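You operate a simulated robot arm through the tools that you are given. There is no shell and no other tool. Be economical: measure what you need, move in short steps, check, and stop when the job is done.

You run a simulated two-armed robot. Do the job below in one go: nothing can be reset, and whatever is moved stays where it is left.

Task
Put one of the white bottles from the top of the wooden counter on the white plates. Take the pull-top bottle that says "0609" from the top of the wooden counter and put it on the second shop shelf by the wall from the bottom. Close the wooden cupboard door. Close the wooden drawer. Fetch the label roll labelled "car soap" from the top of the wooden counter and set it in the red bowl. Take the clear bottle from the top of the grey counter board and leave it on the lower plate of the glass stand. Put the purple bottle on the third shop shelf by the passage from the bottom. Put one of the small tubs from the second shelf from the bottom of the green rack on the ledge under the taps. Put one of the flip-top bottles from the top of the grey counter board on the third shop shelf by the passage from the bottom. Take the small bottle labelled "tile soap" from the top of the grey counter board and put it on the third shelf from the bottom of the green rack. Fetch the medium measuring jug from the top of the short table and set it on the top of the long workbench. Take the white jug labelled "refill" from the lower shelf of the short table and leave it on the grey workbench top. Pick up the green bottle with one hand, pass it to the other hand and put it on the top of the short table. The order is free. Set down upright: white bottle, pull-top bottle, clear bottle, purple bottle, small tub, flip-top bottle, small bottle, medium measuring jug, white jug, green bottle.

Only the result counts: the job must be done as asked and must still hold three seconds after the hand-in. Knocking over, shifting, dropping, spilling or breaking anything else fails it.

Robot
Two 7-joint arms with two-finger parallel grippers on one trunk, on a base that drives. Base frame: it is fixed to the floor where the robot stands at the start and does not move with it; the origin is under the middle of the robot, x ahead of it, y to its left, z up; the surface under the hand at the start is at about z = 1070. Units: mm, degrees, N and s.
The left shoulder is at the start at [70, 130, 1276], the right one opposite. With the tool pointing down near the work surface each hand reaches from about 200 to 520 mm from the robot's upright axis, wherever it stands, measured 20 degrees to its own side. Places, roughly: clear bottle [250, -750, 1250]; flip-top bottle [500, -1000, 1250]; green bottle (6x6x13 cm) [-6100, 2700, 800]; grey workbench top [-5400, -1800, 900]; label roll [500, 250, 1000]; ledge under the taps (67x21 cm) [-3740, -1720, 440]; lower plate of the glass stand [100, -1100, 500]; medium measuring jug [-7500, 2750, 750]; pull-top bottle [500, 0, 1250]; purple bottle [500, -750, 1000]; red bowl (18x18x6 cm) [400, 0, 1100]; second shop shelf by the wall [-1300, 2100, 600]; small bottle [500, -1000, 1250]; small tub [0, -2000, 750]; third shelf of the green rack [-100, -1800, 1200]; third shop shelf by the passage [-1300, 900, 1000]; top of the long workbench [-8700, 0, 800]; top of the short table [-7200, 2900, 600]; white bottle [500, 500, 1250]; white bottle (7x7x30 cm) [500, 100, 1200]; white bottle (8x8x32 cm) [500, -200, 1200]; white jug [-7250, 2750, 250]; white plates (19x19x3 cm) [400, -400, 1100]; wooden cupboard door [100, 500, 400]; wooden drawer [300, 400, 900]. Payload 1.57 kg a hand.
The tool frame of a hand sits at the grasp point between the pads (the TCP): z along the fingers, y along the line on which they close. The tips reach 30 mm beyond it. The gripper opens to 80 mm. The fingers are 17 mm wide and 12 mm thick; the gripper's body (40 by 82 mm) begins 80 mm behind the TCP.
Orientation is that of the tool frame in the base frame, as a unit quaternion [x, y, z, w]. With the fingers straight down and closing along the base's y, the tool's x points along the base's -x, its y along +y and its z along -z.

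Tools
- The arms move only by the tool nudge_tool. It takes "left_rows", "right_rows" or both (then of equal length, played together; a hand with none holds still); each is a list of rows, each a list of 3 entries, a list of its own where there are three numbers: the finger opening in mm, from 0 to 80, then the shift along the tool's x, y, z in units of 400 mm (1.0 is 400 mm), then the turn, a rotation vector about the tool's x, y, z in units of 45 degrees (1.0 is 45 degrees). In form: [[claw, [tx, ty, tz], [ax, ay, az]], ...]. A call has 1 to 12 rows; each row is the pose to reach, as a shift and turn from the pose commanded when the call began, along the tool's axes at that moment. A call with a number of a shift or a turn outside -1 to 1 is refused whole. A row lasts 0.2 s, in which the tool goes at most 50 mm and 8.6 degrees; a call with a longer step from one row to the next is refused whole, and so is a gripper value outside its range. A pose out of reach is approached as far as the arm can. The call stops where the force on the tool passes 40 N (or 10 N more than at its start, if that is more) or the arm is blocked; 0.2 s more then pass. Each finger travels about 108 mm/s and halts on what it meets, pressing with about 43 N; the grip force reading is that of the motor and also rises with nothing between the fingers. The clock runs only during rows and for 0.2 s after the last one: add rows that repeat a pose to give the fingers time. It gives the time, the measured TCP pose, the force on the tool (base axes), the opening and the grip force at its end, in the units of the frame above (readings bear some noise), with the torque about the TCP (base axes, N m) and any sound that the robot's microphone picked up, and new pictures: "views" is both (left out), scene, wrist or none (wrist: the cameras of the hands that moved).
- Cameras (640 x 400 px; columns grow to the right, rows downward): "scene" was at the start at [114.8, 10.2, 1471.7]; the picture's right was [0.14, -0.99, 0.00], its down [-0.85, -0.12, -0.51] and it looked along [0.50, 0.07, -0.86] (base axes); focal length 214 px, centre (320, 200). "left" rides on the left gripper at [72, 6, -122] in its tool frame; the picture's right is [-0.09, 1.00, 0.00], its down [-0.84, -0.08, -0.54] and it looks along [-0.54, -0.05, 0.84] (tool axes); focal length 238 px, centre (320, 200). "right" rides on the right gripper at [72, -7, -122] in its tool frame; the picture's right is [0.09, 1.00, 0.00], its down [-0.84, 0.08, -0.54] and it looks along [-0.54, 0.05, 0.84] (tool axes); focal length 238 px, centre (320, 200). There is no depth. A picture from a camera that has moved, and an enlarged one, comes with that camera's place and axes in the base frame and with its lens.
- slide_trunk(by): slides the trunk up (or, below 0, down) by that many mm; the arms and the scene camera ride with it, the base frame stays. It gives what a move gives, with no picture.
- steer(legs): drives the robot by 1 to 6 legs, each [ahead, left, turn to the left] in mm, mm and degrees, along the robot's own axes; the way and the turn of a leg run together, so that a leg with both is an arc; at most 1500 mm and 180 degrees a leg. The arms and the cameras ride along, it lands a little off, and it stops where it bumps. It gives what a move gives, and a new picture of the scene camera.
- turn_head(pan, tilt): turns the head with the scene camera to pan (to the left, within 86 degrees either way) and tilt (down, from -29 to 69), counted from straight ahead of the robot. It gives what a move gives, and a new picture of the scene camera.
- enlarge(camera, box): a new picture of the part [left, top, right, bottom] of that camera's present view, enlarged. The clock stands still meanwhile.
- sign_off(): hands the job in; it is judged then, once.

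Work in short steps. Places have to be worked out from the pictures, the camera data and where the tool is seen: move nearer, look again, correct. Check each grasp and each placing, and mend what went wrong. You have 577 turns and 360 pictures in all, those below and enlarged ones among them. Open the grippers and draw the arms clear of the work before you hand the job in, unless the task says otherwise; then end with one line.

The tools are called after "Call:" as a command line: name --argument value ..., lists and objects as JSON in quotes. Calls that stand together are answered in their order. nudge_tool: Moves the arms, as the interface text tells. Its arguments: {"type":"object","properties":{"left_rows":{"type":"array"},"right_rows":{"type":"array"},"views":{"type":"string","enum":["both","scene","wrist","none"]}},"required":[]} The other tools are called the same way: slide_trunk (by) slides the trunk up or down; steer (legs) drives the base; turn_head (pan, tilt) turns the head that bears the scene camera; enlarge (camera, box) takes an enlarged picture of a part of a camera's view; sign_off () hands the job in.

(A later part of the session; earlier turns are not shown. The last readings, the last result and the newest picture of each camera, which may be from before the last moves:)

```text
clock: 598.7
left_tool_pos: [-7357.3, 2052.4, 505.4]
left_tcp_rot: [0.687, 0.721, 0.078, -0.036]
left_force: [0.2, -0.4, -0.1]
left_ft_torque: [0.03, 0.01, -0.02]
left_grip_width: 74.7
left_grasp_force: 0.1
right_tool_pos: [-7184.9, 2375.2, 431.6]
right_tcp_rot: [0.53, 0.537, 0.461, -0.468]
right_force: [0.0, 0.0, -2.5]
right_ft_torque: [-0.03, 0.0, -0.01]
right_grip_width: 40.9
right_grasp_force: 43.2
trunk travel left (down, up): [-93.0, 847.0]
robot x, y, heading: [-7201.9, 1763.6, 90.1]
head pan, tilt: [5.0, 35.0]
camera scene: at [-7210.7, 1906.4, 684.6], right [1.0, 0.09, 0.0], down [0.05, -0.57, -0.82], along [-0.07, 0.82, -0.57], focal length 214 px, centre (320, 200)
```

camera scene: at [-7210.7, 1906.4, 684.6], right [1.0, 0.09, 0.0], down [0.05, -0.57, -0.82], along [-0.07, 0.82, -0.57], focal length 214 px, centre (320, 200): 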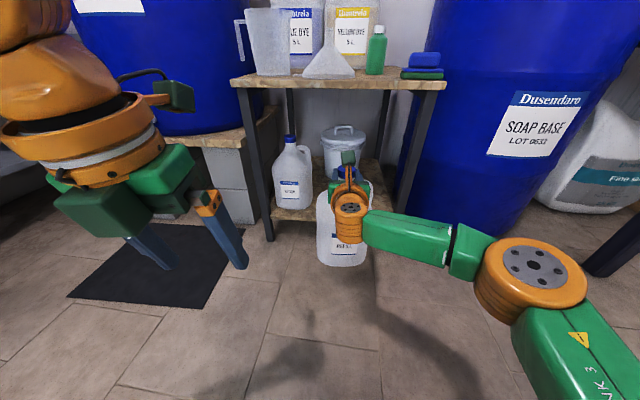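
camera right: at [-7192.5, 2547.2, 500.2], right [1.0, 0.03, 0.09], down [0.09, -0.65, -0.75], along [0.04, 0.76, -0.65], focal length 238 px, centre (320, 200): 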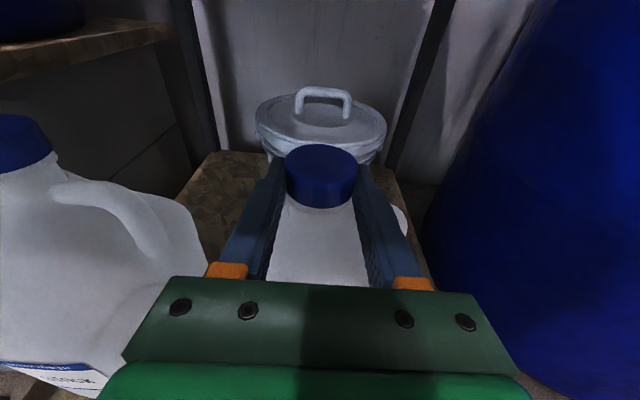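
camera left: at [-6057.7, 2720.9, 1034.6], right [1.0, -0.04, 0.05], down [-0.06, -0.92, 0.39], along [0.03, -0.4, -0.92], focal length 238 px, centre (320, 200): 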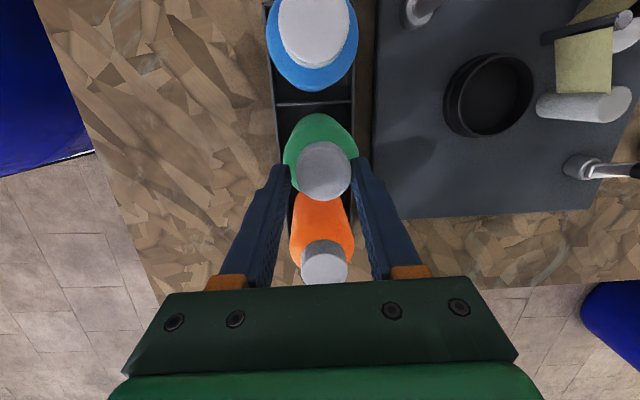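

The REFILL jug is in the right hand. I raise the trunk fully, turn to face +x and carry it to the grey workbench by the known route.

Call:
slide_trunk --by 400

Call:
slide_trunk --by 390

Call:
steer --legs '[[130, 0, 0], [0, 0, -90], [1160, 0, 0], [1160, 0, 0]]'

```text
clock: 602.5
left_tool_pos: [-7356.7, 2053.4, 903.2]
left_tcp_rot: [0.688, 0.721, 0.079, -0.037]
left_force: [-0.4, -0.2, 0.0]
left_ft_torque: [-0.01, -0.05, -0.01]
left_grip_width: 74.9
left_grasp_force: 0.0
right_tool_pos: [-7185.4, 2374.7, 830.9]
right_tcp_rot: [0.53, 0.538, 0.46, -0.468]
right_force: [-0.4, 0.4, -1.0]
right_ft_torque: [-0.01, -0.02, -0.04]
right_grip_width: 40.9
right_grasp_force: 43.3
trunk travel left (down, up): [-493.0, 447.0]
robot x, y, heading: [-7204.1, 1767.8, 90.0]
head pan, tilt: [5.0, 35.0]
```

```text
clock: 606.3
left_tool_pos: [-7357.4, 2054.1, 1294.4]
left_tcp_rot: [0.687, 0.721, 0.078, -0.036]
left_force: [0.7, 0.0, 0.5]
left_ft_torque: [0.02, -0.02, -0.01]
left_grip_width: 74.9
left_grasp_force: 0.1
right_tool_pos: [-7185.3, 2375.1, 1222.1]
right_tcp_rot: [0.53, 0.537, 0.46, -0.468]
right_force: [-0.1, -0.1, -0.9]
right_ft_torque: [-0.05, -0.01, 0.03]
right_grip_width: 41.1
right_grasp_force: 43.1
trunk travel left (down, up): [-883.0, 57.0]
robot x, y, heading: [-7202.4, 1771.1, 90.3]
head pan, tilt: [5.0, 35.0]
```

```text
clock: 622.3
left_tool_pos: [-4617.4, 2069.5, 1294.6]
left_tcp_rot: [0.996, 0.025, 0.082, 0.029]
left_force: [0.5, -0.5, -0.9]
left_ft_torque: [-0.01, -0.03, 0.03]
left_grip_width: 75.0
left_grasp_force: 0.1
right_tool_pos: [-4294.3, 1897.4, 1222.4]
right_tcp_rot: [0.754, 0.005, 0.657, -0.005]
right_force: [0.1, 0.5, -1.7]
right_ft_torque: [0.01, 0.03, 0.03]
right_grip_width: 41.3
right_grasp_force: 43.0
trunk travel left (down, up): [-883.0, 57.0]
robot x, y, heading: [-4901.1, 1914.1, -0.2]
head pan, tilt: [5.0, 35.0]
camera scene: at [-4765.4, 1922.2, 1474.7], right [0.09, -1.0, 0.0], down [-0.57, -0.05, -0.82], along [0.82, 0.07, -0.57], focal length 214 px, centre (320, 200)
```

scene: 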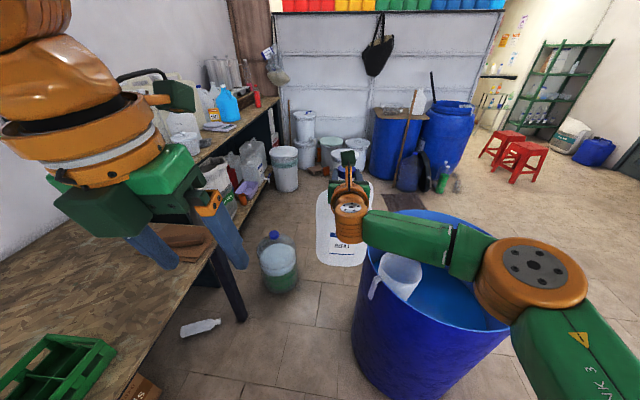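

Call:
steer --legs '[[0, -1150, 0], [0, -1150, 0], [0, 0, -90]]'

Call:
turn_head --pan 0 --tilt 25

```text
clock: 637.4
left_tool_pos: [-4751.4, -676.1, 1293.2]
left_tcp_rot: [0.726, -0.682, 0.036, 0.078]
left_force: [-0.1, 0.6, 0.8]
left_ft_torque: [0.02, -0.04, 0.0]
left_grip_width: 75.1
left_grasp_force: 0.1
right_tool_pos: [-4918.8, -999.4, 1221.9]
right_tcp_rot: [0.54, -0.526, 0.47, 0.458]
right_force: [-0.2, 1.4, -0.4]
right_ft_torque: [0.03, 0.01, -0.02]
right_grip_width: 41.3
right_grasp_force: 42.9
trunk travel left (down, up): [-883.0, 57.0]
robot x, y, heading: [-4908.0, -390.6, -88.8]
head pan, tilt: [5.0, 35.0]
camera scene: at [-4903.0, -529.9, 1474.6], right [-0.99, -0.1, 0.0], down [-0.06, 0.57, -0.82], along [0.08, -0.81, -0.57], focal length 214 px, centre (320, 200)
```

scene: 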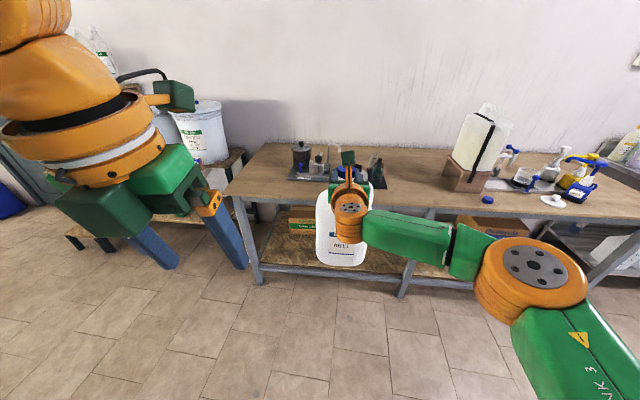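

```text
clock: 638.2
left_tool_pos: [-4751.1, -675.8, 1293.4]
left_tcp_rot: [0.726, -0.682, 0.037, 0.078]
left_force: [-0.4, -0.2, 0.6]
left_ft_torque: [0.04, -0.01, -0.03]
left_grip_width: 75.0
left_grasp_force: 0.1
right_tool_pos: [-4917.8, -1000.9, 1223.0]
right_tcp_rot: [0.541, -0.526, 0.471, 0.457]
right_force: [-0.7, -0.4, -0.9]
right_ft_torque: [0.02, 0.01, 0.01]
right_grip_width: 41.4
right_grasp_force: 42.6
trunk travel left (down, up): [-883.0, 57.0]
robot x, y, heading: [-4911.8, -394.8, -89.2]
head pan, tilt: [0.0, 25.0]
camera scene: at [-4911.0, -534.5, 1490.3], right [-1.0, -0.02, 0.0], down [-0.01, 0.42, -0.91], along [0.01, -0.91, -0.42], focal length 214 px, centre (320, 200)
```

scene: 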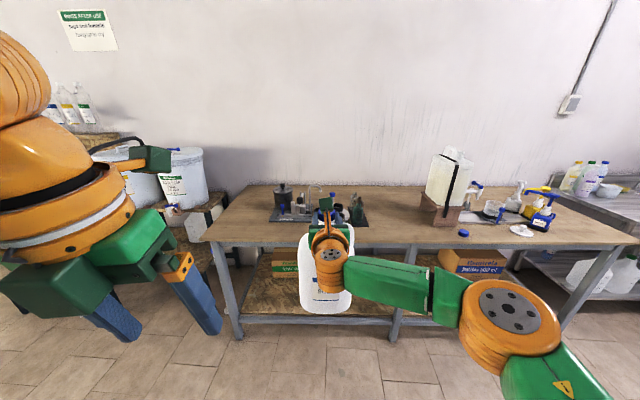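

The bench has free space at ≈(−5270, −1560). I shift right 350 and drive in.

Call:
steer --legs '[[0, -350, 0], [470, 0, 0]]'

Call:
enlarge --camera "right" --box '[0, 0, 640, 400]'

```text
clock: 642.8
left_tool_pos: [-5085.9, -1142.6, 1295.6]
left_tcp_rot: [0.728, -0.681, 0.038, 0.077]
left_force: [0.6, 0.1, 0.1]
left_ft_torque: [-0.06, -0.03, 0.0]
left_grip_width: 75.2
left_grasp_force: 0.0
right_tool_pos: [-5252.9, -1469.3, 1224.3]
right_tcp_rot: [0.541, -0.525, 0.472, 0.457]
right_force: [1.1, 0.2, -1.8]
right_ft_torque: [0.0, 0.0, 0.01]
right_grip_width: 41.2
right_grasp_force: 42.8
trunk travel left (down, up): [-883.0, 57.0]
robot x, y, heading: [-5246.9, -861.2, -89.1]
head pan, tilt: [0.0, 25.0]
camera scene: at [-5246.3, -1002.5, 1490.7], right [-1.0, -0.02, 0.0], down [-0.01, 0.42, -0.91], along [0.02, -0.91, -0.42], focal length 214 px, centre (320, 200)
```

scene: 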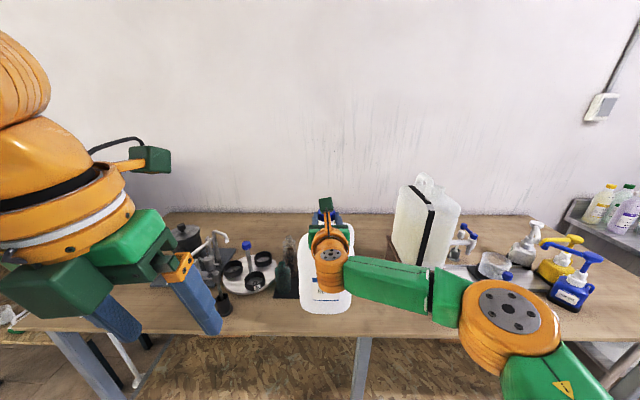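

```text
1.00 times, centred on (320, 200) of right (not enlarged: the box is as wide or as high as the picture)
camera zoom: at [-5249.0, -1357.7, 1310.9], right [-0.99, -0.04, 0.09], down [-0.1, 0.65, -0.76], along [-0.03, -0.76, -0.65], focal length 238 px, centre (320, 200)
```

zoom: 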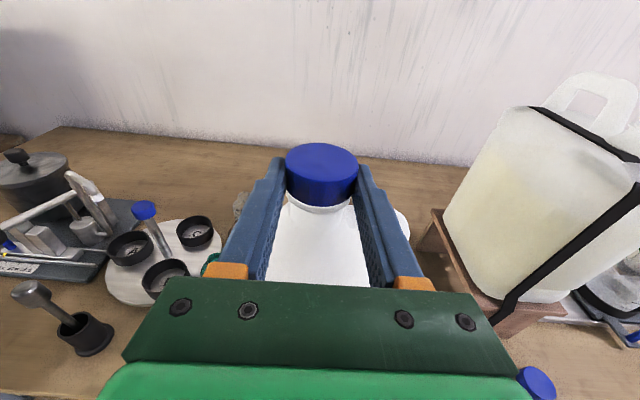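

Call:
steer --legs '[[90, -57, 0]]'

Call:
slide_trunk --by -60

Call:
slide_trunk --by -15

Call:
slide_trunk --by -10

```text
clock: 644.0
left_tool_pos: [-5139.2, -1231.4, 1295.6]
left_tcp_rot: [0.727, -0.68, 0.038, 0.081]
left_force: [-0.3, 0.2, -0.1]
left_ft_torque: [-0.06, 0.02, 0.02]
left_grip_width: 75.2
left_grasp_force: 0.2
right_tool_pos: [-5304.8, -1556.5, 1224.7]
right_tcp_rot: [0.541, -0.523, 0.473, 0.459]
right_force: [0.6, 0.3, -1.1]
right_ft_torque: [0.03, 0.01, 0.0]
right_grip_width: 41.3
right_grasp_force: 43.3
trunk travel left (down, up): [-883.0, 57.0]
robot x, y, heading: [-5303.5, -954.7, -88.9]
head pan, tilt: [0.0, 25.0]
camera scene: at [-5297.9, -1089.6, 1491.1], right [-1.0, -0.02, 0.0], down [-0.01, 0.42, -0.91], along [0.02, -0.91, -0.42], focal length 214 px, centre (320, 200)
```

scene: 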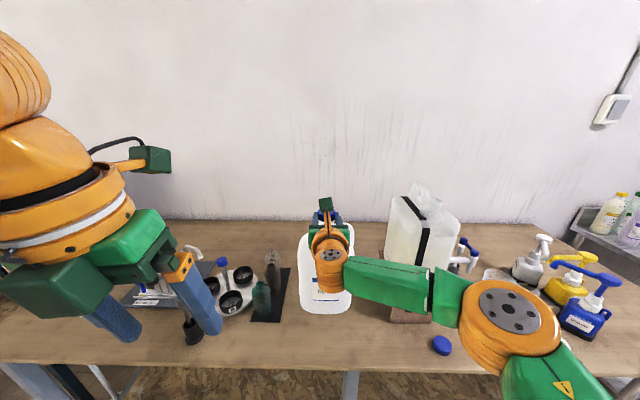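

```text
clock: 645.0
left_tool_pos: [-5141.7, -1237.7, 1234.8]
left_tcp_rot: [0.728, -0.681, 0.037, 0.078]
left_force: [-0.5, 0.5, 1.0]
left_ft_torque: [0.02, 0.03, 0.0]
left_grip_width: 75.1
left_grasp_force: 0.0
right_tool_pos: [-5308.7, -1562.9, 1161.4]
right_tcp_rot: [0.541, -0.525, 0.472, 0.457]
right_force: [0.2, 0.7, -1.6]
right_ft_torque: [0.05, 0.02, 0.01]
right_grip_width: 41.6
right_grasp_force: 43.1
trunk travel left (down, up): [-823.0, 117.0]
robot x, y, heading: [-5304.2, -950.7, -88.9]
head pan, tilt: [0.0, 25.0]
```

```text
clock: 645.6
left_tool_pos: [-5140.8, -1237.4, 1219.1]
left_tcp_rot: [0.727, -0.681, 0.038, 0.078]
left_force: [0.0, 0.3, 0.2]
left_ft_torque: [-0.02, 0.01, -0.01]
left_grip_width: 74.9
left_grasp_force: 0.1
right_tool_pos: [-5306.8, -1561.7, 1147.4]
right_tcp_rot: [0.543, -0.524, 0.473, 0.455]
right_force: [0.4, -0.1, -1.8]
right_ft_torque: [0.01, 0.0, 0.02]
right_grip_width: 41.4
right_grasp_force: 43.4
trunk travel left (down, up): [-808.0, 132.0]
robot x, y, heading: [-5301.5, -950.4, -89.1]
head pan, tilt: [0.0, 25.0]
```

```text
clock: 646.2
left_tool_pos: [-5140.7, -1237.5, 1208.4]
left_tcp_rot: [0.728, -0.68, 0.037, 0.078]
left_force: [-0.3, 0.7, 0.4]
left_ft_torque: [-0.01, 0.02, 0.03]
left_grip_width: 75.2
left_grasp_force: 0.2
right_tool_pos: [-5307.3, -1562.3, 1137.0]
right_tcp_rot: [0.542, -0.525, 0.472, 0.457]
right_force: [0.0, -0.1, -1.0]
right_ft_torque: [0.0, -0.01, 0.0]
right_grip_width: 41.4
right_grasp_force: 43.1
trunk travel left (down, up): [-798.0, 142.0]
robot x, y, heading: [-5304.6, -956.4, -88.9]
head pan, tilt: [0.0, 25.0]
```

Call:
slide_trunk --by -12

Call:
slide_trunk --by -10

Call:
slide_trunk --by -10

Call:
enlarge --camera "scene" --box '[240, 180, 420, 340]'

```text
clock: 646.8
left_tool_pos: [-5140.5, -1231.5, 1198.3]
left_tcp_rot: [0.728, -0.68, 0.04, 0.079]
left_force: [0.3, 0.0, -0.7]
left_ft_torque: [-0.04, -0.07, -0.02]
left_grip_width: 74.9
left_grasp_force: 0.2
right_tool_pos: [-5307.3, -1557.0, 1131.3]
right_tcp_rot: [0.539, -0.522, 0.476, 0.46]
right_force: [0.7, -7.5, 29.8]
right_ft_torque: [-0.47, 0.01, -0.03]
right_grip_width: 41.4
right_grasp_force: 43.2
trunk travel left (down, up): [-786.0, 154.0]
robot x, y, heading: [-5303.3, -952.0, -88.6]
head pan, tilt: [0.0, 25.0]
```

```text
clock: 647.1
left_tool_pos: [-5141.6, -1233.8, 1196.0]
left_tcp_rot: [0.728, -0.68, 0.039, 0.078]
left_force: [-0.6, -0.5, 0.6]
left_ft_torque: [0.03, -0.01, 0.02]
left_grip_width: 75.1
left_grasp_force: 0.1
right_tool_pos: [-5306.3, -1558.8, 1130.7]
right_tcp_rot: [0.537, -0.521, 0.476, 0.461]
right_force: [0.9, 1.3, 15.9]
right_ft_torque: [1.11, 0.1, -0.02]
right_grip_width: 41.2
right_grasp_force: 42.8
trunk travel left (down, up): [-785.0, 155.0]
robot x, y, heading: [-5300.9, -952.9, -89.2]
head pan, tilt: [0.0, 25.0]
stopped: the force on the tool passed its limit at 46 N (the readings are from after the stop); the commanded pose is now the measured one
```

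```text
clock: 647.6
left_tool_pos: [-5141.2, -1233.8, 1188.8]
left_tcp_rot: [0.728, -0.68, 0.039, 0.079]
left_force: [-0.3, -0.5, -0.8]
left_ft_torque: [0.03, -0.01, 0.0]
left_grip_width: 75.2
left_grasp_force: 0.0
right_tool_pos: [-5307.3, -1560.3, 1130.4]
right_tcp_rot: [0.533, -0.517, 0.481, 0.466]
right_force: [2.4, 0.8, 17.8]
right_ft_torque: [1.06, -0.01, 0.04]
right_grip_width: 41.8
right_grasp_force: 42.9
trunk travel left (down, up): [-777.0, 163.0]
robot x, y, heading: [-5302.9, -958.4, -89.0]
head pan, tilt: [0.0, 25.0]
stopped: the force on the tool passed its limit at 46 N (the readings are from after the stop); the commanded pose is now the measured one
```

```text
2.50 times, centred on (330, 260) of scene
camera zoom: at [-5301.3, -1091.6, 1384.5], right [-1.0, -0.02, 0.0], down [-0.01, 0.42, -0.91], along [0.02, -0.91, -0.42], focal length 536 px, centre (295, 50)
```

zoom: 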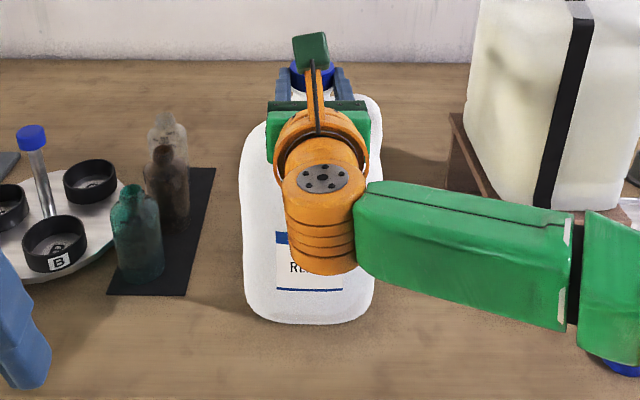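

Seated on the bench. I relieve and release.

Call:
slide_trunk --by 12

Call:
nudge_tool --right_rows '[[50, [0, 0, 0], [0, 0, 0]], [65, [0, 0, 0], [0, 0, 0]], [78, [0, 0, 0], [0, 0, 0]], [78, [0, 0, 0], [0, 0, 0]]]' --views "wrist"

```text
clock: 648.2
left_tool_pos: [-5141.3, -1237.5, 1200.1]
left_tcp_rot: [0.728, -0.68, 0.038, 0.077]
left_force: [0.1, -0.5, 0.6]
left_ft_torque: [0.02, -0.04, 0.03]
left_grip_width: 75.2
left_grasp_force: 0.1
right_tool_pos: [-5308.4, -1562.5, 1138.7]
right_tcp_rot: [0.535, -0.52, 0.478, 0.464]
right_force: [-0.2, 0.9, -1.1]
right_ft_torque: [0.03, 0.02, -0.04]
right_grip_width: 41.0
right_grasp_force: 43.6
trunk travel left (down, up): [-789.0, 151.0]
robot x, y, heading: [-5302.3, -953.1, -88.7]
head pan, tilt: [0.0, 25.0]
```

```text
clock: 649.2
left_tool_pos: [-5140.9, -1237.5, 1199.5]
left_tcp_rot: [0.728, -0.68, 0.036, 0.077]
left_force: [0.3, 0.1, -0.2]
left_ft_torque: [-0.01, 0.0, 0.03]
left_grip_width: 75.2
left_grasp_force: 0.1
right_tool_pos: [-5307.9, -1563.0, 1139.8]
right_tcp_rot: [0.536, -0.519, 0.479, 0.463]
right_force: [-0.4, 0.4, -1.0]
right_ft_torque: [0.0, -0.01, -0.02]
right_grip_width: 78.0
right_grasp_force: 0.1
trunk travel left (down, up): [-789.0, 151.0]
robot x, y, heading: [-5303.2, -952.4, -88.8]
head pan, tilt: [0.0, 25.0]
camera right: at [-5304.5, -1449.9, 1223.8], right [-0.99, -0.04, 0.09], down [-0.1, 0.63, -0.77], along [-0.03, -0.78, -0.63], focal length 238 px, centre (320, 200)
```

right: 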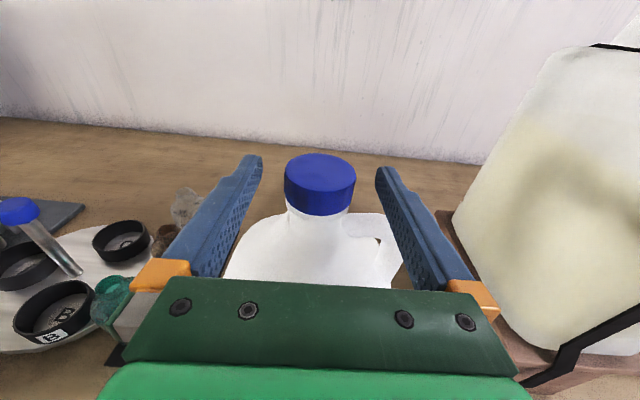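

Jug stands on the bench. I back out, and go for the measuring jug with the left hand.

Call:
steer --legs '[[-400, 0, 0]]'

Call:
enlarge --camera "scene" --box '[160, 120, 480, 320]'

```text
clock: 651.7
left_tool_pos: [-5149.2, -835.1, 1198.9]
left_tcp_rot: [0.727, -0.681, 0.037, 0.077]
left_force: [-0.1, -0.4, -0.3]
left_ft_torque: [0.03, 0.0, -0.01]
left_grip_width: 75.0
left_grasp_force: 0.0
right_tool_pos: [-5316.7, -1160.9, 1136.9]
right_tcp_rot: [0.535, -0.52, 0.478, 0.463]
right_force: [-0.5, -0.3, 0.7]
right_ft_torque: [0.0, 0.05, 0.0]
right_grip_width: 78.0
right_grasp_force: 0.0
trunk travel left (down, up): [-789.0, 151.0]
robot x, y, heading: [-5313.0, -549.5, -89.1]
head pan, tilt: [0.0, 25.0]
camera scene: at [-5309.4, -694.8, 1396.1], right [-1.0, -0.02, 0.0], down [-0.01, 0.42, -0.91], along [0.02, -0.91, -0.42], focal length 214 px, centre (320, 200)
```

scene: 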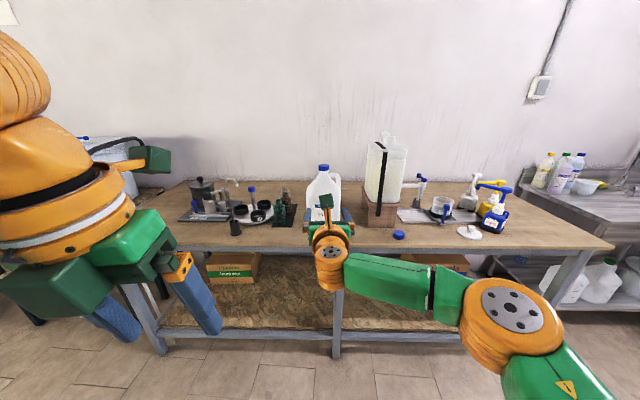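

```text
2.00 times, centred on (320, 220) of scene
camera zoom: at [-5309.4, -694.8, 1396.1], right [-1.0, -0.02, 0.0], down [-0.01, 0.42, -0.91], along [0.02, -0.91, -0.42], focal length 429 px, centre (320, 160)
```

zoom: 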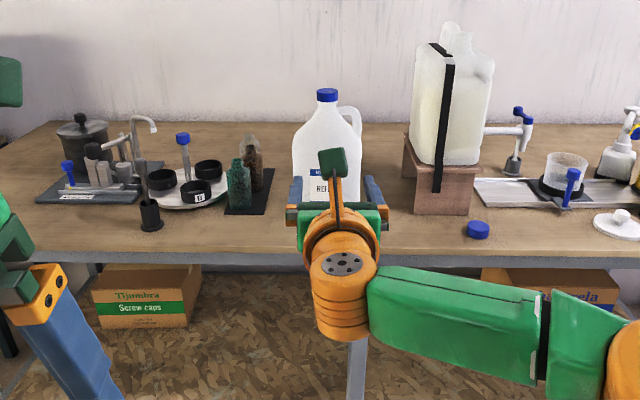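

Refill jug is upright on the grey bench. I drive west past the long workbench (viewing it) to the short table.

Call:
steer --legs '[[0, -1250, 0], [0, -1250, 0]]'

Call:
turn_head --pan -70 --tilt 20

```text
clock: 663.9
left_tool_pos: [-7643.6, -853.3, 1199.9]
left_tcp_rot: [0.72, -0.688, 0.036, 0.077]
left_force: [0.6, 1.0, 0.5]
left_ft_torque: [0.0, -0.02, -0.01]
left_grip_width: 75.0
left_grasp_force: 0.1
right_tool_pos: [-7817.8, -1177.2, 1139.0]
right_tcp_rot: [0.529, -0.526, 0.473, 0.469]
right_force: [0.1, -0.5, -0.3]
right_ft_torque: [0.0, -0.02, 0.0]
right_grip_width: 77.7
right_grasp_force: 0.2
trunk travel left (down, up): [-789.0, 151.0]
robot x, y, heading: [-7798.5, -569.2, -90.2]
head pan, tilt: [0.0, 25.0]
camera scene: at [-7801.0, -710.4, 1396.4], right [-1.0, 0.0, 0.0], down [0.0, 0.42, -0.91], along [0.0, -0.91, -0.42], focal length 214 px, centre (320, 200)
```

scene: 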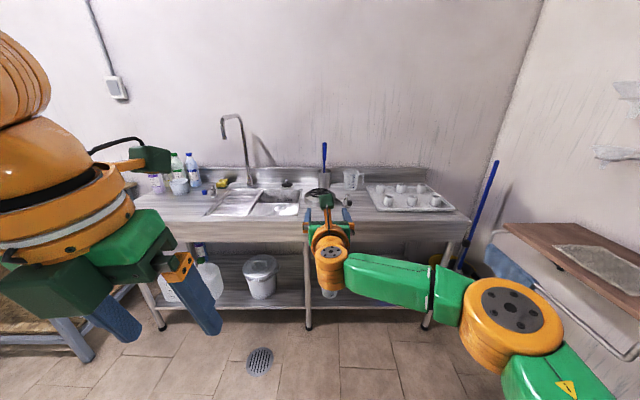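

```text
clock: 665.3
left_tool_pos: [-7644.7, -854.4, 1200.4]
left_tcp_rot: [0.72, -0.689, 0.036, 0.078]
left_force: [0.3, -0.1, 1.0]
left_ft_torque: [-0.02, 0.0, 0.0]
left_grip_width: 75.0
left_grasp_force: 0.0
right_tool_pos: [-7818.5, -1176.7, 1139.4]
right_tcp_rot: [0.529, -0.526, 0.473, 0.47]
right_force: [-0.5, 0.8, -0.3]
right_ft_torque: [-0.01, -0.02, -0.01]
right_grip_width: 78.2
right_grasp_force: 0.0
trunk travel left (down, up): [-789.0, 151.0]
robot x, y, heading: [-7802.6, -568.6, -90.6]
head pan, tilt: [-70.0, 20.0]
camera scene: at [-7889.0, -649.9, 1404.5], right [-0.34, 0.94, 0.0], down [0.32, 0.12, -0.94], along [-0.88, -0.32, -0.34], focal length 214 px, centre (320, 200)
```

scene: 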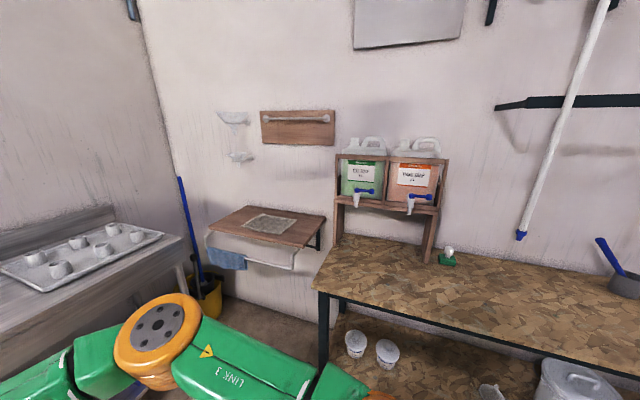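

The long workbench's top (z≈800, front edge x≈−8490) has free space. I continue to the short table.

Call:
steer --legs '[[0, 0, 90], [0, 0, 90.5], [1150, 0, 0], [1150, 0, 0]]'

Call:
turn_head --pan -10 --tilt 35

```text
clock: 684.2
left_tool_pos: [-8103.0, 1983.6, 1200.9]
left_tcp_rot: [0.664, 0.743, 0.077, -0.04]
left_force: [-0.2, 0.5, -0.4]
left_ft_torque: [0.02, -0.02, -0.02]
left_grip_width: 75.1
left_grasp_force: 0.0
right_tool_pos: [-7949.9, 2318.1, 1139.1]
right_tcp_rot: [0.507, 0.546, 0.453, -0.489]
right_force: [0.0, -0.1, 0.6]
right_ft_torque: [0.0, -0.01, 0.0]
right_grip_width: 77.6
right_grasp_force: 0.0
trunk travel left (down, up): [-789.0, 151.0]
robot x, y, heading: [-7927.3, 1706.9, 93.5]
head pan, tilt: [-70.0, 20.0]
camera scene: at [-7848.6, 1796.9, 1404.5], right [0.4, -0.92, 0.0], down [-0.31, -0.14, -0.94], along [0.86, 0.38, -0.34], focal length 214 px, centre (320, 200)
```

scene: 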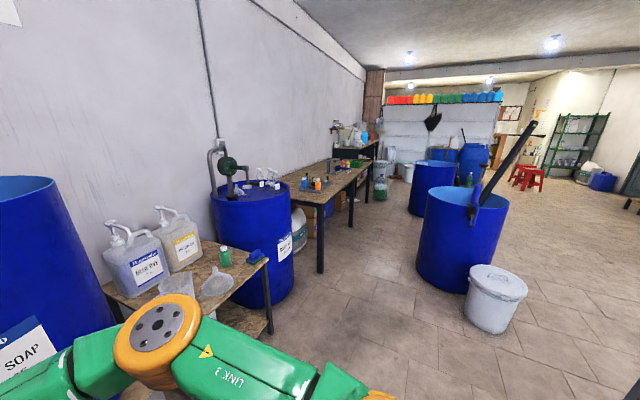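

```text
clock: 685.5
left_tool_pos: [-8102.4, 1984.5, 1199.8]
left_tcp_rot: [0.664, 0.742, 0.077, -0.038]
left_force: [-0.5, -0.7, 0.1]
left_ft_torque: [-0.01, 0.03, 0.02]
left_grip_width: 75.1
left_grasp_force: 0.0
right_tool_pos: [-7949.8, 2317.7, 1139.5]
right_tcp_rot: [0.507, 0.546, 0.453, -0.489]
right_force: [0.0, 1.0, -0.1]
right_ft_torque: [0.01, 0.0, -0.05]
right_grip_width: 78.0
right_grasp_force: 0.1
trunk travel left (down, up): [-789.0, 151.0]
robot x, y, heading: [-7929.5, 1710.3, 93.6]
head pan, tilt: [-10.0, 35.0]
camera scene: at [-7924.1, 1847.8, 1380.6], right [0.99, -0.11, 0.0], down [-0.06, -0.57, -0.82], along [0.09, 0.81, -0.57], focal length 214 px, centre (320, 200)
```

scene: 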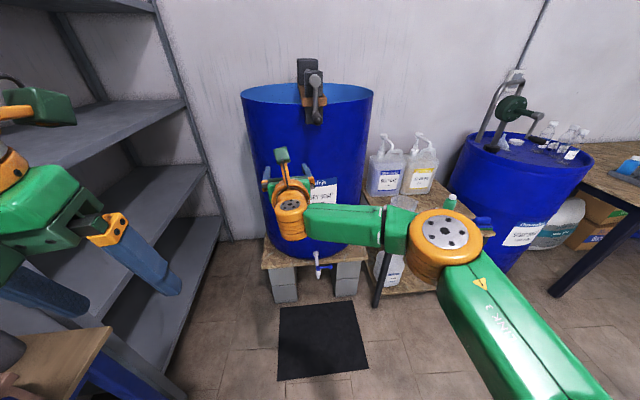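

I tuck the right hand (tool-down, retracted) to keep it clear, while preparing the left hand for pinching the measuring jug's rim.

Call:
nudge_tool --right_rows '[[78, [0, 0, -0.06], [0, -0.167, 0]], [78, [0, 0, -0.12], [0, -0.333, 0]], [78, [0, 0, -0.18], [0, -0.5, 0]], [78, [0, 0, -0.24], [0, -0.667, 0]], [78, [0, 0, -0.3], [0, -0.833, 0]]]' --views "none"

Call:
nudge_tool --right_rows '[[78, [-0.06, 0, -0.06], [0, -0.167, 0]], [78, [-0.12, 0, -0.12], [0, -0.333, 0]], [78, [-0.18, 0, -0.18], [0, -0.5, 0]], [78, [-0.22, 0, -0.22], [0, -0.667, 0]], [78, [-0.25, 0, -0.25], [0, -0.833, 0]], [78, [-0.28, 0, -0.28], [0, -1, 0]]]' --views "none"

```text
clock: 686.7
left_tool_pos: [-8101.9, 1983.9, 1200.8]
left_tcp_rot: [0.664, 0.742, 0.078, -0.04]
left_force: [0.6, -0.7, 0.0]
left_ft_torque: [-0.03, 0.0, -0.01]
left_grip_width: 75.0
left_grasp_force: 0.1
right_tool_pos: [-7942.3, 2197.5, 1152.7]
right_tcp_rot: [0.625, 0.676, 0.265, -0.287]
right_force: [0.1, 0.2, 0.6]
right_ft_torque: [0.01, -0.01, 0.01]
right_grip_width: 77.8
right_grasp_force: 0.1
trunk travel left (down, up): [-789.0, 151.0]
robot x, y, heading: [-7927.3, 1708.5, 93.5]
head pan, tilt: [-10.0, 35.0]
```

```text
clock: 688.1
left_tool_pos: [-8102.1, 1984.4, 1200.4]
left_tcp_rot: [0.663, 0.743, 0.078, -0.039]
left_force: [-0.7, 0.4, -0.6]
left_ft_torque: [0.03, -0.02, -0.02]
left_grip_width: 75.3
left_grasp_force: 0.1
right_tool_pos: [-7930.4, 2039.2, 1147.9]
right_tcp_rot: [0.68, 0.733, 0.005, -0.007]
right_force: [-0.2, -0.3, -0.4]
right_ft_torque: [-0.02, 0.05, 0.0]
right_grip_width: 78.0
right_grasp_force: 0.0
trunk travel left (down, up): [-789.0, 151.0]
robot x, y, heading: [-7929.3, 1712.6, 93.6]
head pan, tilt: [-10.0, 35.0]
```

Call:
nudge_tool --right_rows '[[78, [0, 0.08, 0], [0, 0, 0]], [78, [0, 0.16, 0], [0, 0, 0]], [78, [0, 0.25, 0], [0, 0, 0]]]' --views "none"

Call:
steer --legs '[[0, 0, -3.5], [250, -712, 0]]'

Call:
nudge_tool --left_rows '[[75, [0.1, 0, 0], [0, 0, 0]], [75, [0.2, 0, 0], [0, 0, 0]], [75, [0.3, 0, 0], [0, 0, 0]], [75, [0.38, 0, 0], [0, 0, 0]]]' --views "wrist"

```text
clock: 688.9
left_tool_pos: [-8101.1, 1985.0, 1199.0]
left_tcp_rot: [0.664, 0.743, 0.076, -0.041]
left_force: [0.1, 0.0, -0.2]
left_ft_torque: [-0.02, 0.03, 0.02]
left_grip_width: 74.9
left_grasp_force: 0.1
right_tool_pos: [-7829.9, 2048.2, 1147.3]
right_tcp_rot: [0.68, 0.733, 0.006, -0.007]
right_force: [-0.3, -0.6, -0.2]
right_ft_torque: [-0.02, 0.01, 0.01]
right_grip_width: 77.9
right_grasp_force: 0.0
trunk travel left (down, up): [-789.0, 151.0]
robot x, y, heading: [-7931.5, 1709.5, 93.9]
head pan, tilt: [-10.0, 35.0]
```

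```text
clock: 693.5
left_tool_pos: [-7369.9, 2247.8, 1199.2]
left_tcp_rot: [0.684, 0.724, 0.079, -0.037]
left_force: [-0.1, 0.0, 0.7]
left_ft_torque: [0.01, 0.0, -0.01]
left_grip_width: 75.1
left_grasp_force: 0.1
right_tool_pos: [-7095.6, 2295.5, 1148.0]
right_tcp_rot: [0.7, 0.714, 0.007, -0.008]
right_force: [-0.1, 0.0, 1.1]
right_ft_torque: [0.01, -0.01, -0.01]
right_grip_width: 78.0
right_grasp_force: 0.0
trunk travel left (down, up): [-789.0, 151.0]
robot x, y, heading: [-7211.9, 1966.0, 90.6]
head pan, tilt: [-10.0, 35.0]
camera scene: at [-7199.5, 2101.1, 1380.7], right [0.99, -0.16, 0.0], down [-0.09, -0.57, -0.82], along [0.13, 0.81, -0.57], focal length 214 px, centre (320, 200)
```

scene: 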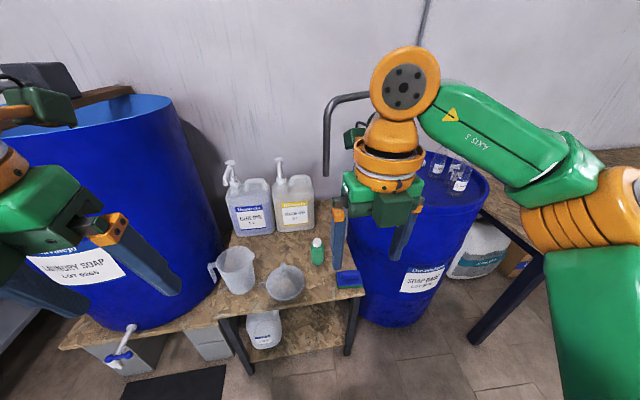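

```text
clock: 694.5
left_tool_pos: [-7368.4, 2389.4, 1216.9]
left_tcp_rot: [0.684, 0.724, 0.077, -0.039]
left_force: [0.6, 0.3, 0.2]
left_ft_torque: [0.01, 0.05, 0.0]
left_grip_width: 75.1
left_grasp_force: 0.1
left hand out of reach, approached as far as the arm can: row 4
right_tool_pos: [-7093.5, 2297.4, 1147.0]
right_tcp_rot: [0.699, 0.715, 0.006, -0.007]
right_force: [-0.2, 0.0, 0.2]
right_ft_torque: [-0.02, 0.03, 0.02]
right_grip_width: 77.7
right_grasp_force: 0.1
trunk travel left (down, up): [-789.0, 151.0]
robot x, y, heading: [-7215.0, 1962.7, 90.3]
head pan, tilt: [-10.0, 35.0]
camera left: at [-7372.8, 2441.4, 1350.0], right [1.0, -0.04, 0.04], down [-0.05, -0.92, 0.39], along [0.02, -0.4, -0.92], focal length 238 px, centre (320, 200)
```

left: 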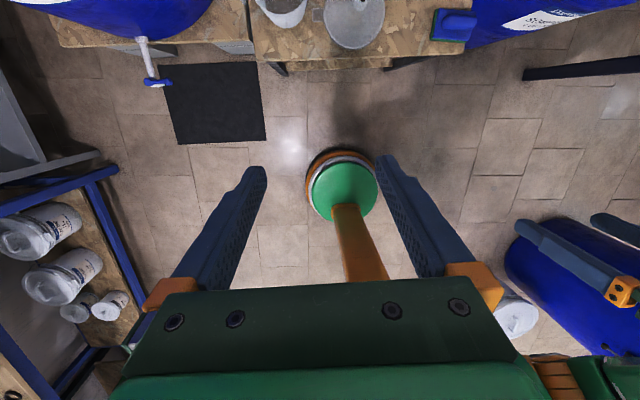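

Jug rim centre ≈(−7418, 2664, 776), right wall at x≈−7358. I retract the right hand a little, drive in at height, then lower.

Call:
nudge_tool --right_rows '[[78, [-0.1, 0, 0], [0, 0, 0]], [78, [-0.2, 0, 0], [0, 0, 0]]]' --views "none"

Call:
steer --legs '[[268, -8, 0]]'

Call:
slide_trunk --by -330

Call:
enlarge --camera "left" --box '[0, 0, 640, 400]'

```text
clock: 695.1
left_tool_pos: [-7370.1, 2388.1, 1218.0]
left_tcp_rot: [0.684, 0.725, 0.078, -0.038]
left_force: [0.3, 0.5, -0.1]
left_ft_torque: [-0.02, -0.02, 0.0]
left_grip_width: 75.0
left_grasp_force: 0.0
right_tool_pos: [-7093.6, 2216.2, 1146.2]
right_tcp_rot: [0.7, 0.715, 0.007, -0.008]
right_force: [1.0, 0.3, -0.7]
right_ft_torque: [0.01, -0.03, -0.02]
right_grip_width: 78.0
right_grasp_force: 0.1
trunk travel left (down, up): [-789.0, 151.0]
robot x, y, heading: [-7215.6, 1964.1, 90.5]
head pan, tilt: [-10.0, 35.0]
```

```text
clock: 697.0
left_tool_pos: [-7365.4, 2653.6, 1219.3]
left_tcp_rot: [0.684, 0.725, 0.079, -0.039]
left_force: [0.4, 0.7, 0.8]
left_ft_torque: [0.02, -0.03, 0.05]
left_grip_width: 74.9
left_grasp_force: 0.2
right_tool_pos: [-7088.6, 2484.5, 1147.1]
right_tcp_rot: [0.7, 0.714, 0.008, -0.008]
right_force: [-0.1, -1.1, -0.2]
right_ft_torque: [0.05, 0.01, 0.0]
right_grip_width: 77.9
right_grasp_force: 0.1
trunk travel left (down, up): [-789.0, 151.0]
robot x, y, heading: [-7205.9, 2229.7, 90.3]
head pan, tilt: [-10.0, 35.0]
camera scene: at [-7192.9, 2366.6, 1380.9], right [0.99, -0.16, 0.0], down [-0.09, -0.56, -0.82], along [0.13, 0.81, -0.57], focal length 214 px, centre (320, 200)
```

scene: 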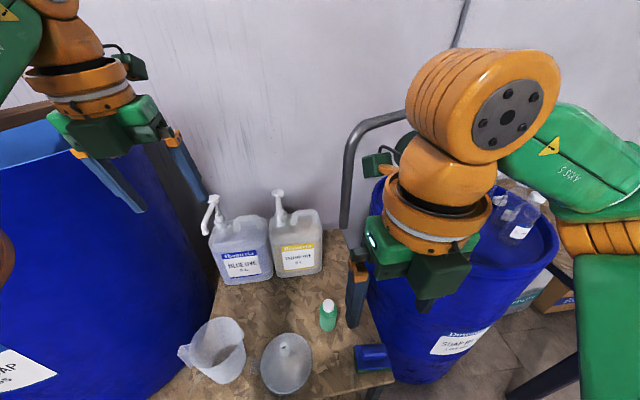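

```text
clock: 700.2
left_tool_pos: [-7364.7, 2656.3, 888.2]
left_tcp_rot: [0.684, 0.725, 0.079, -0.038]
left_force: [-0.6, -0.3, 0.3]
left_ft_torque: [-0.03, 0.01, 0.01]
left_grip_width: 75.0
left_grasp_force: 0.0
right_tool_pos: [-7088.7, 2485.2, 815.4]
right_tcp_rot: [0.7, 0.714, 0.007, -0.007]
right_force: [-1.3, -0.2, -0.4]
right_ft_torque: [0.01, 0.02, 0.03]
right_grip_width: 78.1
right_grasp_force: 0.0
trunk travel left (down, up): [-459.0, 481.0]
robot x, y, heading: [-7203.6, 2233.9, 90.4]
head pan, tilt: [-10.0, 35.0]
```

```text
1.00 times, centred on (320, 200) of left (not enlarged: the box is as wide or as high as the picture)
camera zoom: at [-7369.8, 2708.0, 1020.5], right [1.0, -0.04, 0.05], down [-0.05, -0.92, 0.39], along [0.03, -0.4, -0.92], focal length 238 px, centre (320, 200)
```

zoom: 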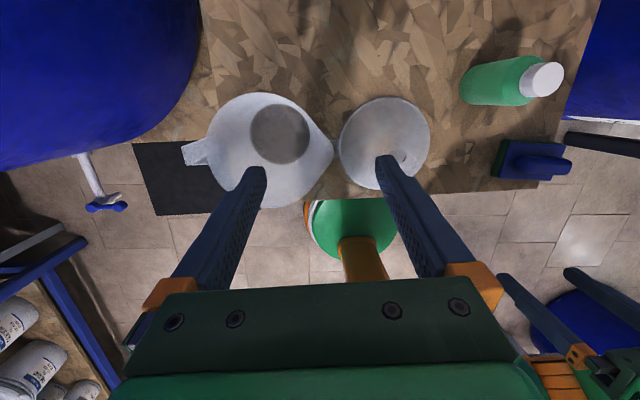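

From above: the spout points right, the handle left. I'll pinch the front wall, so I rotate the left hand 90° (fingers closing along y).

Call:
nudge_tool --left_rows '[[75, [0, 0, -0.03], [0, 0, 0.167]], [75, [0, 0, -0.06], [0, 0, 0.333]], [75, [0, 0, -0.06], [0, 0, 0.5]], [75, [0, 0, -0.06], [0, 0, 0.667]], [75, [0, 0, -0.06], [0, 0, 0.833]], [75, [0, 0, -0.06], [0, 0, 1]]]' --views "none"

Call:
nudge_tool --left_rows '[[70, [0, 0, 0], [0, 0, 0.167]], [65, [0, 0, 0], [0, 0, 0.333]], [60, [0, 0, 0], [0, 0, 0.5]], [60, [0, 0, 0], [0, 0, 0.667]], [60, [0, 0, 0], [0, 0, 0.833]], [60, [0, 0, 0], [0, 0, 1]]]' --views "wrist"

```text
clock: 701.6
left_tool_pos: [-7354.8, 2644.3, 893.1]
left_tcp_rot: [0.902, 0.423, 0.058, -0.065]
left_force: [0.4, 0.2, 0.4]
left_ft_torque: [0.05, -0.02, 0.0]
left_grip_width: 74.9
left_grasp_force: 0.0
left hand out of reach, approached as far as the arm can: row 1, 2, 3, 4, 5, 6
right_tool_pos: [-7089.7, 2484.8, 815.0]
right_tcp_rot: [0.7, 0.714, 0.007, -0.008]
right_force: [0.0, -0.4, 0.1]
right_ft_torque: [0.06, 0.01, 0.02]
right_grip_width: 78.2
right_grasp_force: 0.0
trunk travel left (down, up): [-459.0, 481.0]
robot x, y, heading: [-7202.8, 2232.8, 90.5]
head pan, tilt: [-10.0, 35.0]
```

```text
clock: 703.0
left_tool_pos: [-7355.8, 2642.9, 892.3]
left_tcp_rot: [0.996, 0.028, 0.028, -0.083]
left_force: [0.4, -0.4, -0.6]
left_ft_torque: [0.01, -0.01, 0.01]
left_grip_width: 60.0
left_grasp_force: 0.1
right_tool_pos: [-7089.3, 2486.2, 815.9]
right_tcp_rot: [0.7, 0.714, 0.006, -0.008]
right_force: [0.1, 0.5, 0.4]
right_ft_torque: [-0.02, -0.01, -0.02]
right_grip_width: 78.0
right_grasp_force: 0.1
trunk travel left (down, up): [-459.0, 481.0]
robot x, y, heading: [-7206.4, 2232.5, 90.6]
head pan, tilt: [-10.0, 35.0]
camera left: at [-7289.8, 2620.0, 1016.0], right [-0.03, -0.99, -0.17], down [-0.87, -0.06, 0.49], along [-0.5, 0.16, -0.85], focal length 238 px, centre (320, 200)
```

left: 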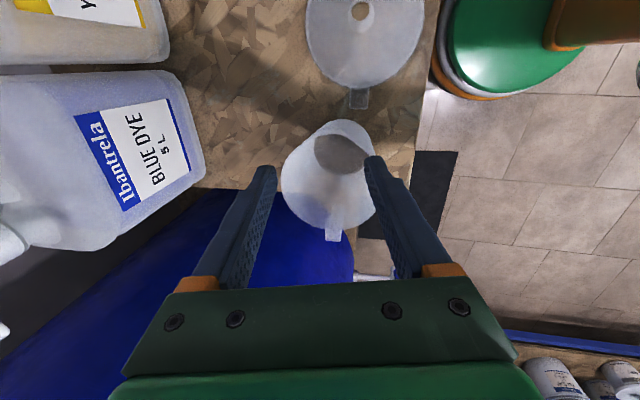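

The jug's front wall is at ≈(−7405, 2601). I move over it and descend so one finger goes inside, one outside, then close.

Call:
nudge_tool --left_rows '[[60, [-0.075, 0.075, 0], [0, 0, 0]], [60, [-0.146, 0.153, 0], [0, 0, 0]], [60, [-0.146, 0.153, 0.09], [0, 0, 0]], [60, [-0.146, 0.153, 0.18], [0, 0, 0]]]' --views "wrist"

```text
clock: 704.0
left_tool_pos: [-7408.0, 2588.3, 803.8]
left_tcp_rot: [0.996, 0.03, 0.029, -0.082]
left_force: [-0.2, 0.1, -0.4]
left_ft_torque: [0.03, -0.01, 0.01]
left_grip_width: 59.9
left_grasp_force: 0.1
right_tool_pos: [-7089.4, 2486.8, 816.0]
right_tcp_rot: [0.699, 0.715, 0.006, -0.007]
right_force: [-0.1, -0.5, -0.2]
right_ft_torque: [0.01, -0.01, -0.01]
right_grip_width: 78.0
right_grasp_force: 0.1
trunk travel left (down, up): [-459.0, 481.0]
robot x, y, heading: [-7206.5, 2235.3, 90.6]
head pan, tilt: [-10.0, 35.0]
camera left: at [-7342.3, 2566.2, 929.1], right [-0.03, -0.99, -0.17], down [-0.87, -0.06, 0.49], along [-0.5, 0.16, -0.85], focal length 238 px, centre (320, 200)
```

left: 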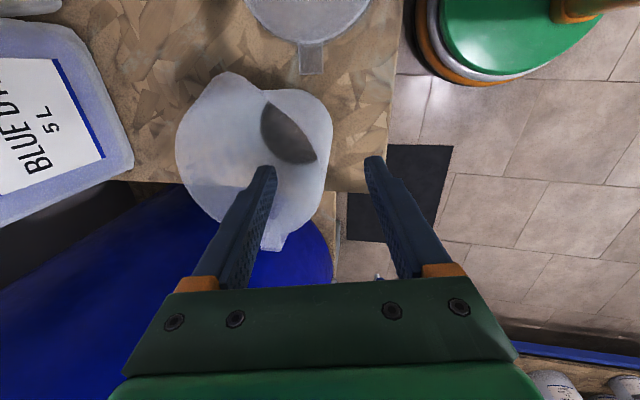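

Call:
nudge_tool --left_rows '[[60, [0, 0.014, 0.04], [0, 0, 0]], [60, [0, 0.014, 0.085], [0, 0, 0]], [45, [0, 0.014, 0.085], [0, 0, 0]], [25, [0, 0.014, 0.085], [0, 0, 0]], [5, [0, 0.014, 0.085], [0, 0, 0]], [0, [0, 0.014, 0.085], [0, 0, 0]]]' --views "wrist"

```text
clock: 705.5
left_tool_pos: [-7404.6, 2590.0, 771.6]
left_tcp_rot: [0.996, 0.028, 0.029, -0.083]
left_force: [-0.7, 1.2, 0.7]
left_ft_torque: [-0.04, 0.0, -0.01]
left_grip_width: 2.2
left_grasp_force: 23.9
right_tool_pos: [-7089.3, 2485.9, 815.4]
right_tcp_rot: [0.7, 0.714, 0.007, -0.008]
right_force: [-0.4, -0.4, 1.0]
right_ft_torque: [-0.02, 0.01, 0.04]
right_grip_width: 78.2
right_grasp_force: 0.1
trunk travel left (down, up): [-459.0, 481.0]
robot x, y, heading: [-7207.6, 2230.6, 90.7]
head pan, tilt: [-10.0, 35.0]
camera left: at [-7338.9, 2567.9, 895.4], right [-0.03, -0.99, -0.17], down [-0.87, -0.06, 0.49], along [-0.5, 0.16, -0.85], focal length 238 px, centre (320, 200)
```

left: 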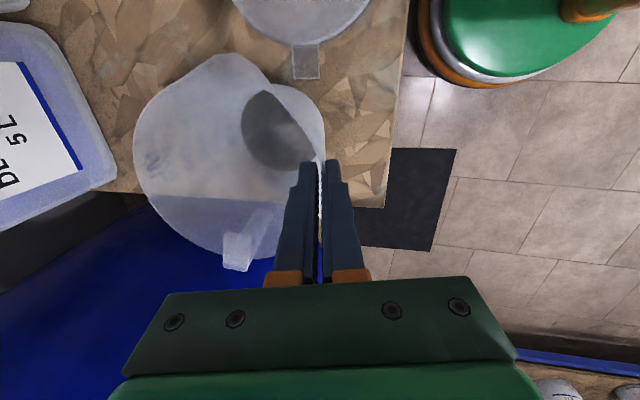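

Wall pinched (2 mm). I lift with the trunk and look.

Call:
slide_trunk --by 150

Call:
turn_head --pan 20 --tilt 45

```text
clock: 707.2
left_tool_pos: [-7404.3, 2589.3, 921.6]
left_tcp_rot: [0.996, 0.029, 0.029, -0.082]
left_force: [0.6, -1.2, -1.2]
left_ft_torque: [-0.07, -0.04, -0.02]
left_grip_width: 2.1
left_grasp_force: 23.5
right_tool_pos: [-7089.1, 2486.6, 965.3]
right_tcp_rot: [0.699, 0.715, 0.007, -0.007]
right_force: [0.8, 0.6, 0.4]
right_ft_torque: [-0.05, -0.01, 0.0]
right_grip_width: 77.8
right_grasp_force: 0.1
trunk travel left (down, up): [-609.0, 331.0]
robot x, y, heading: [-7207.5, 2233.4, 90.5]
head pan, tilt: [-10.0, 35.0]
```

```text
clock: 708.1
left_tool_pos: [-7403.9, 2590.6, 921.1]
left_tcp_rot: [0.996, 0.028, 0.028, -0.082]
left_force: [-0.3, -0.4, -0.7]
left_ft_torque: [-0.06, -0.03, 0.0]
left_grip_width: 2.2
left_grasp_force: 23.7
right_tool_pos: [-7088.9, 2486.4, 965.8]
right_tcp_rot: [0.7, 0.714, 0.007, -0.007]
right_force: [-0.2, 0.2, 0.8]
right_ft_torque: [0.0, -0.01, 0.03]
right_grip_width: 78.1
right_grasp_force: 0.0
trunk travel left (down, up): [-609.0, 331.0]
robot x, y, heading: [-7203.0, 2230.9, 90.5]
head pan, tilt: [20.0, 45.0]
camera scene: at [-7235.9, 2358.9, 1185.8], right [0.94, 0.35, 0.0], down [0.25, -0.66, -0.71], along [-0.25, 0.66, -0.71], focal length 214 px, centre (320, 200)
```

scene: 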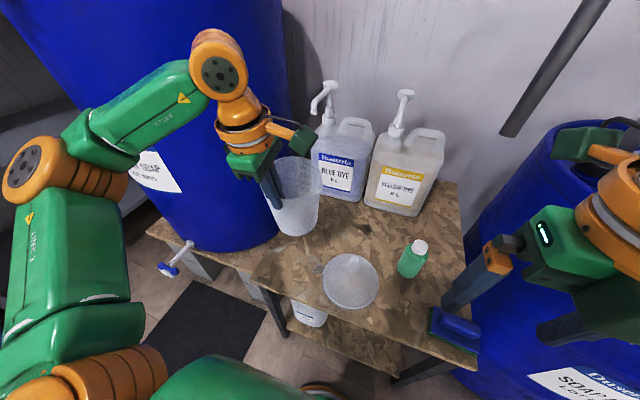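

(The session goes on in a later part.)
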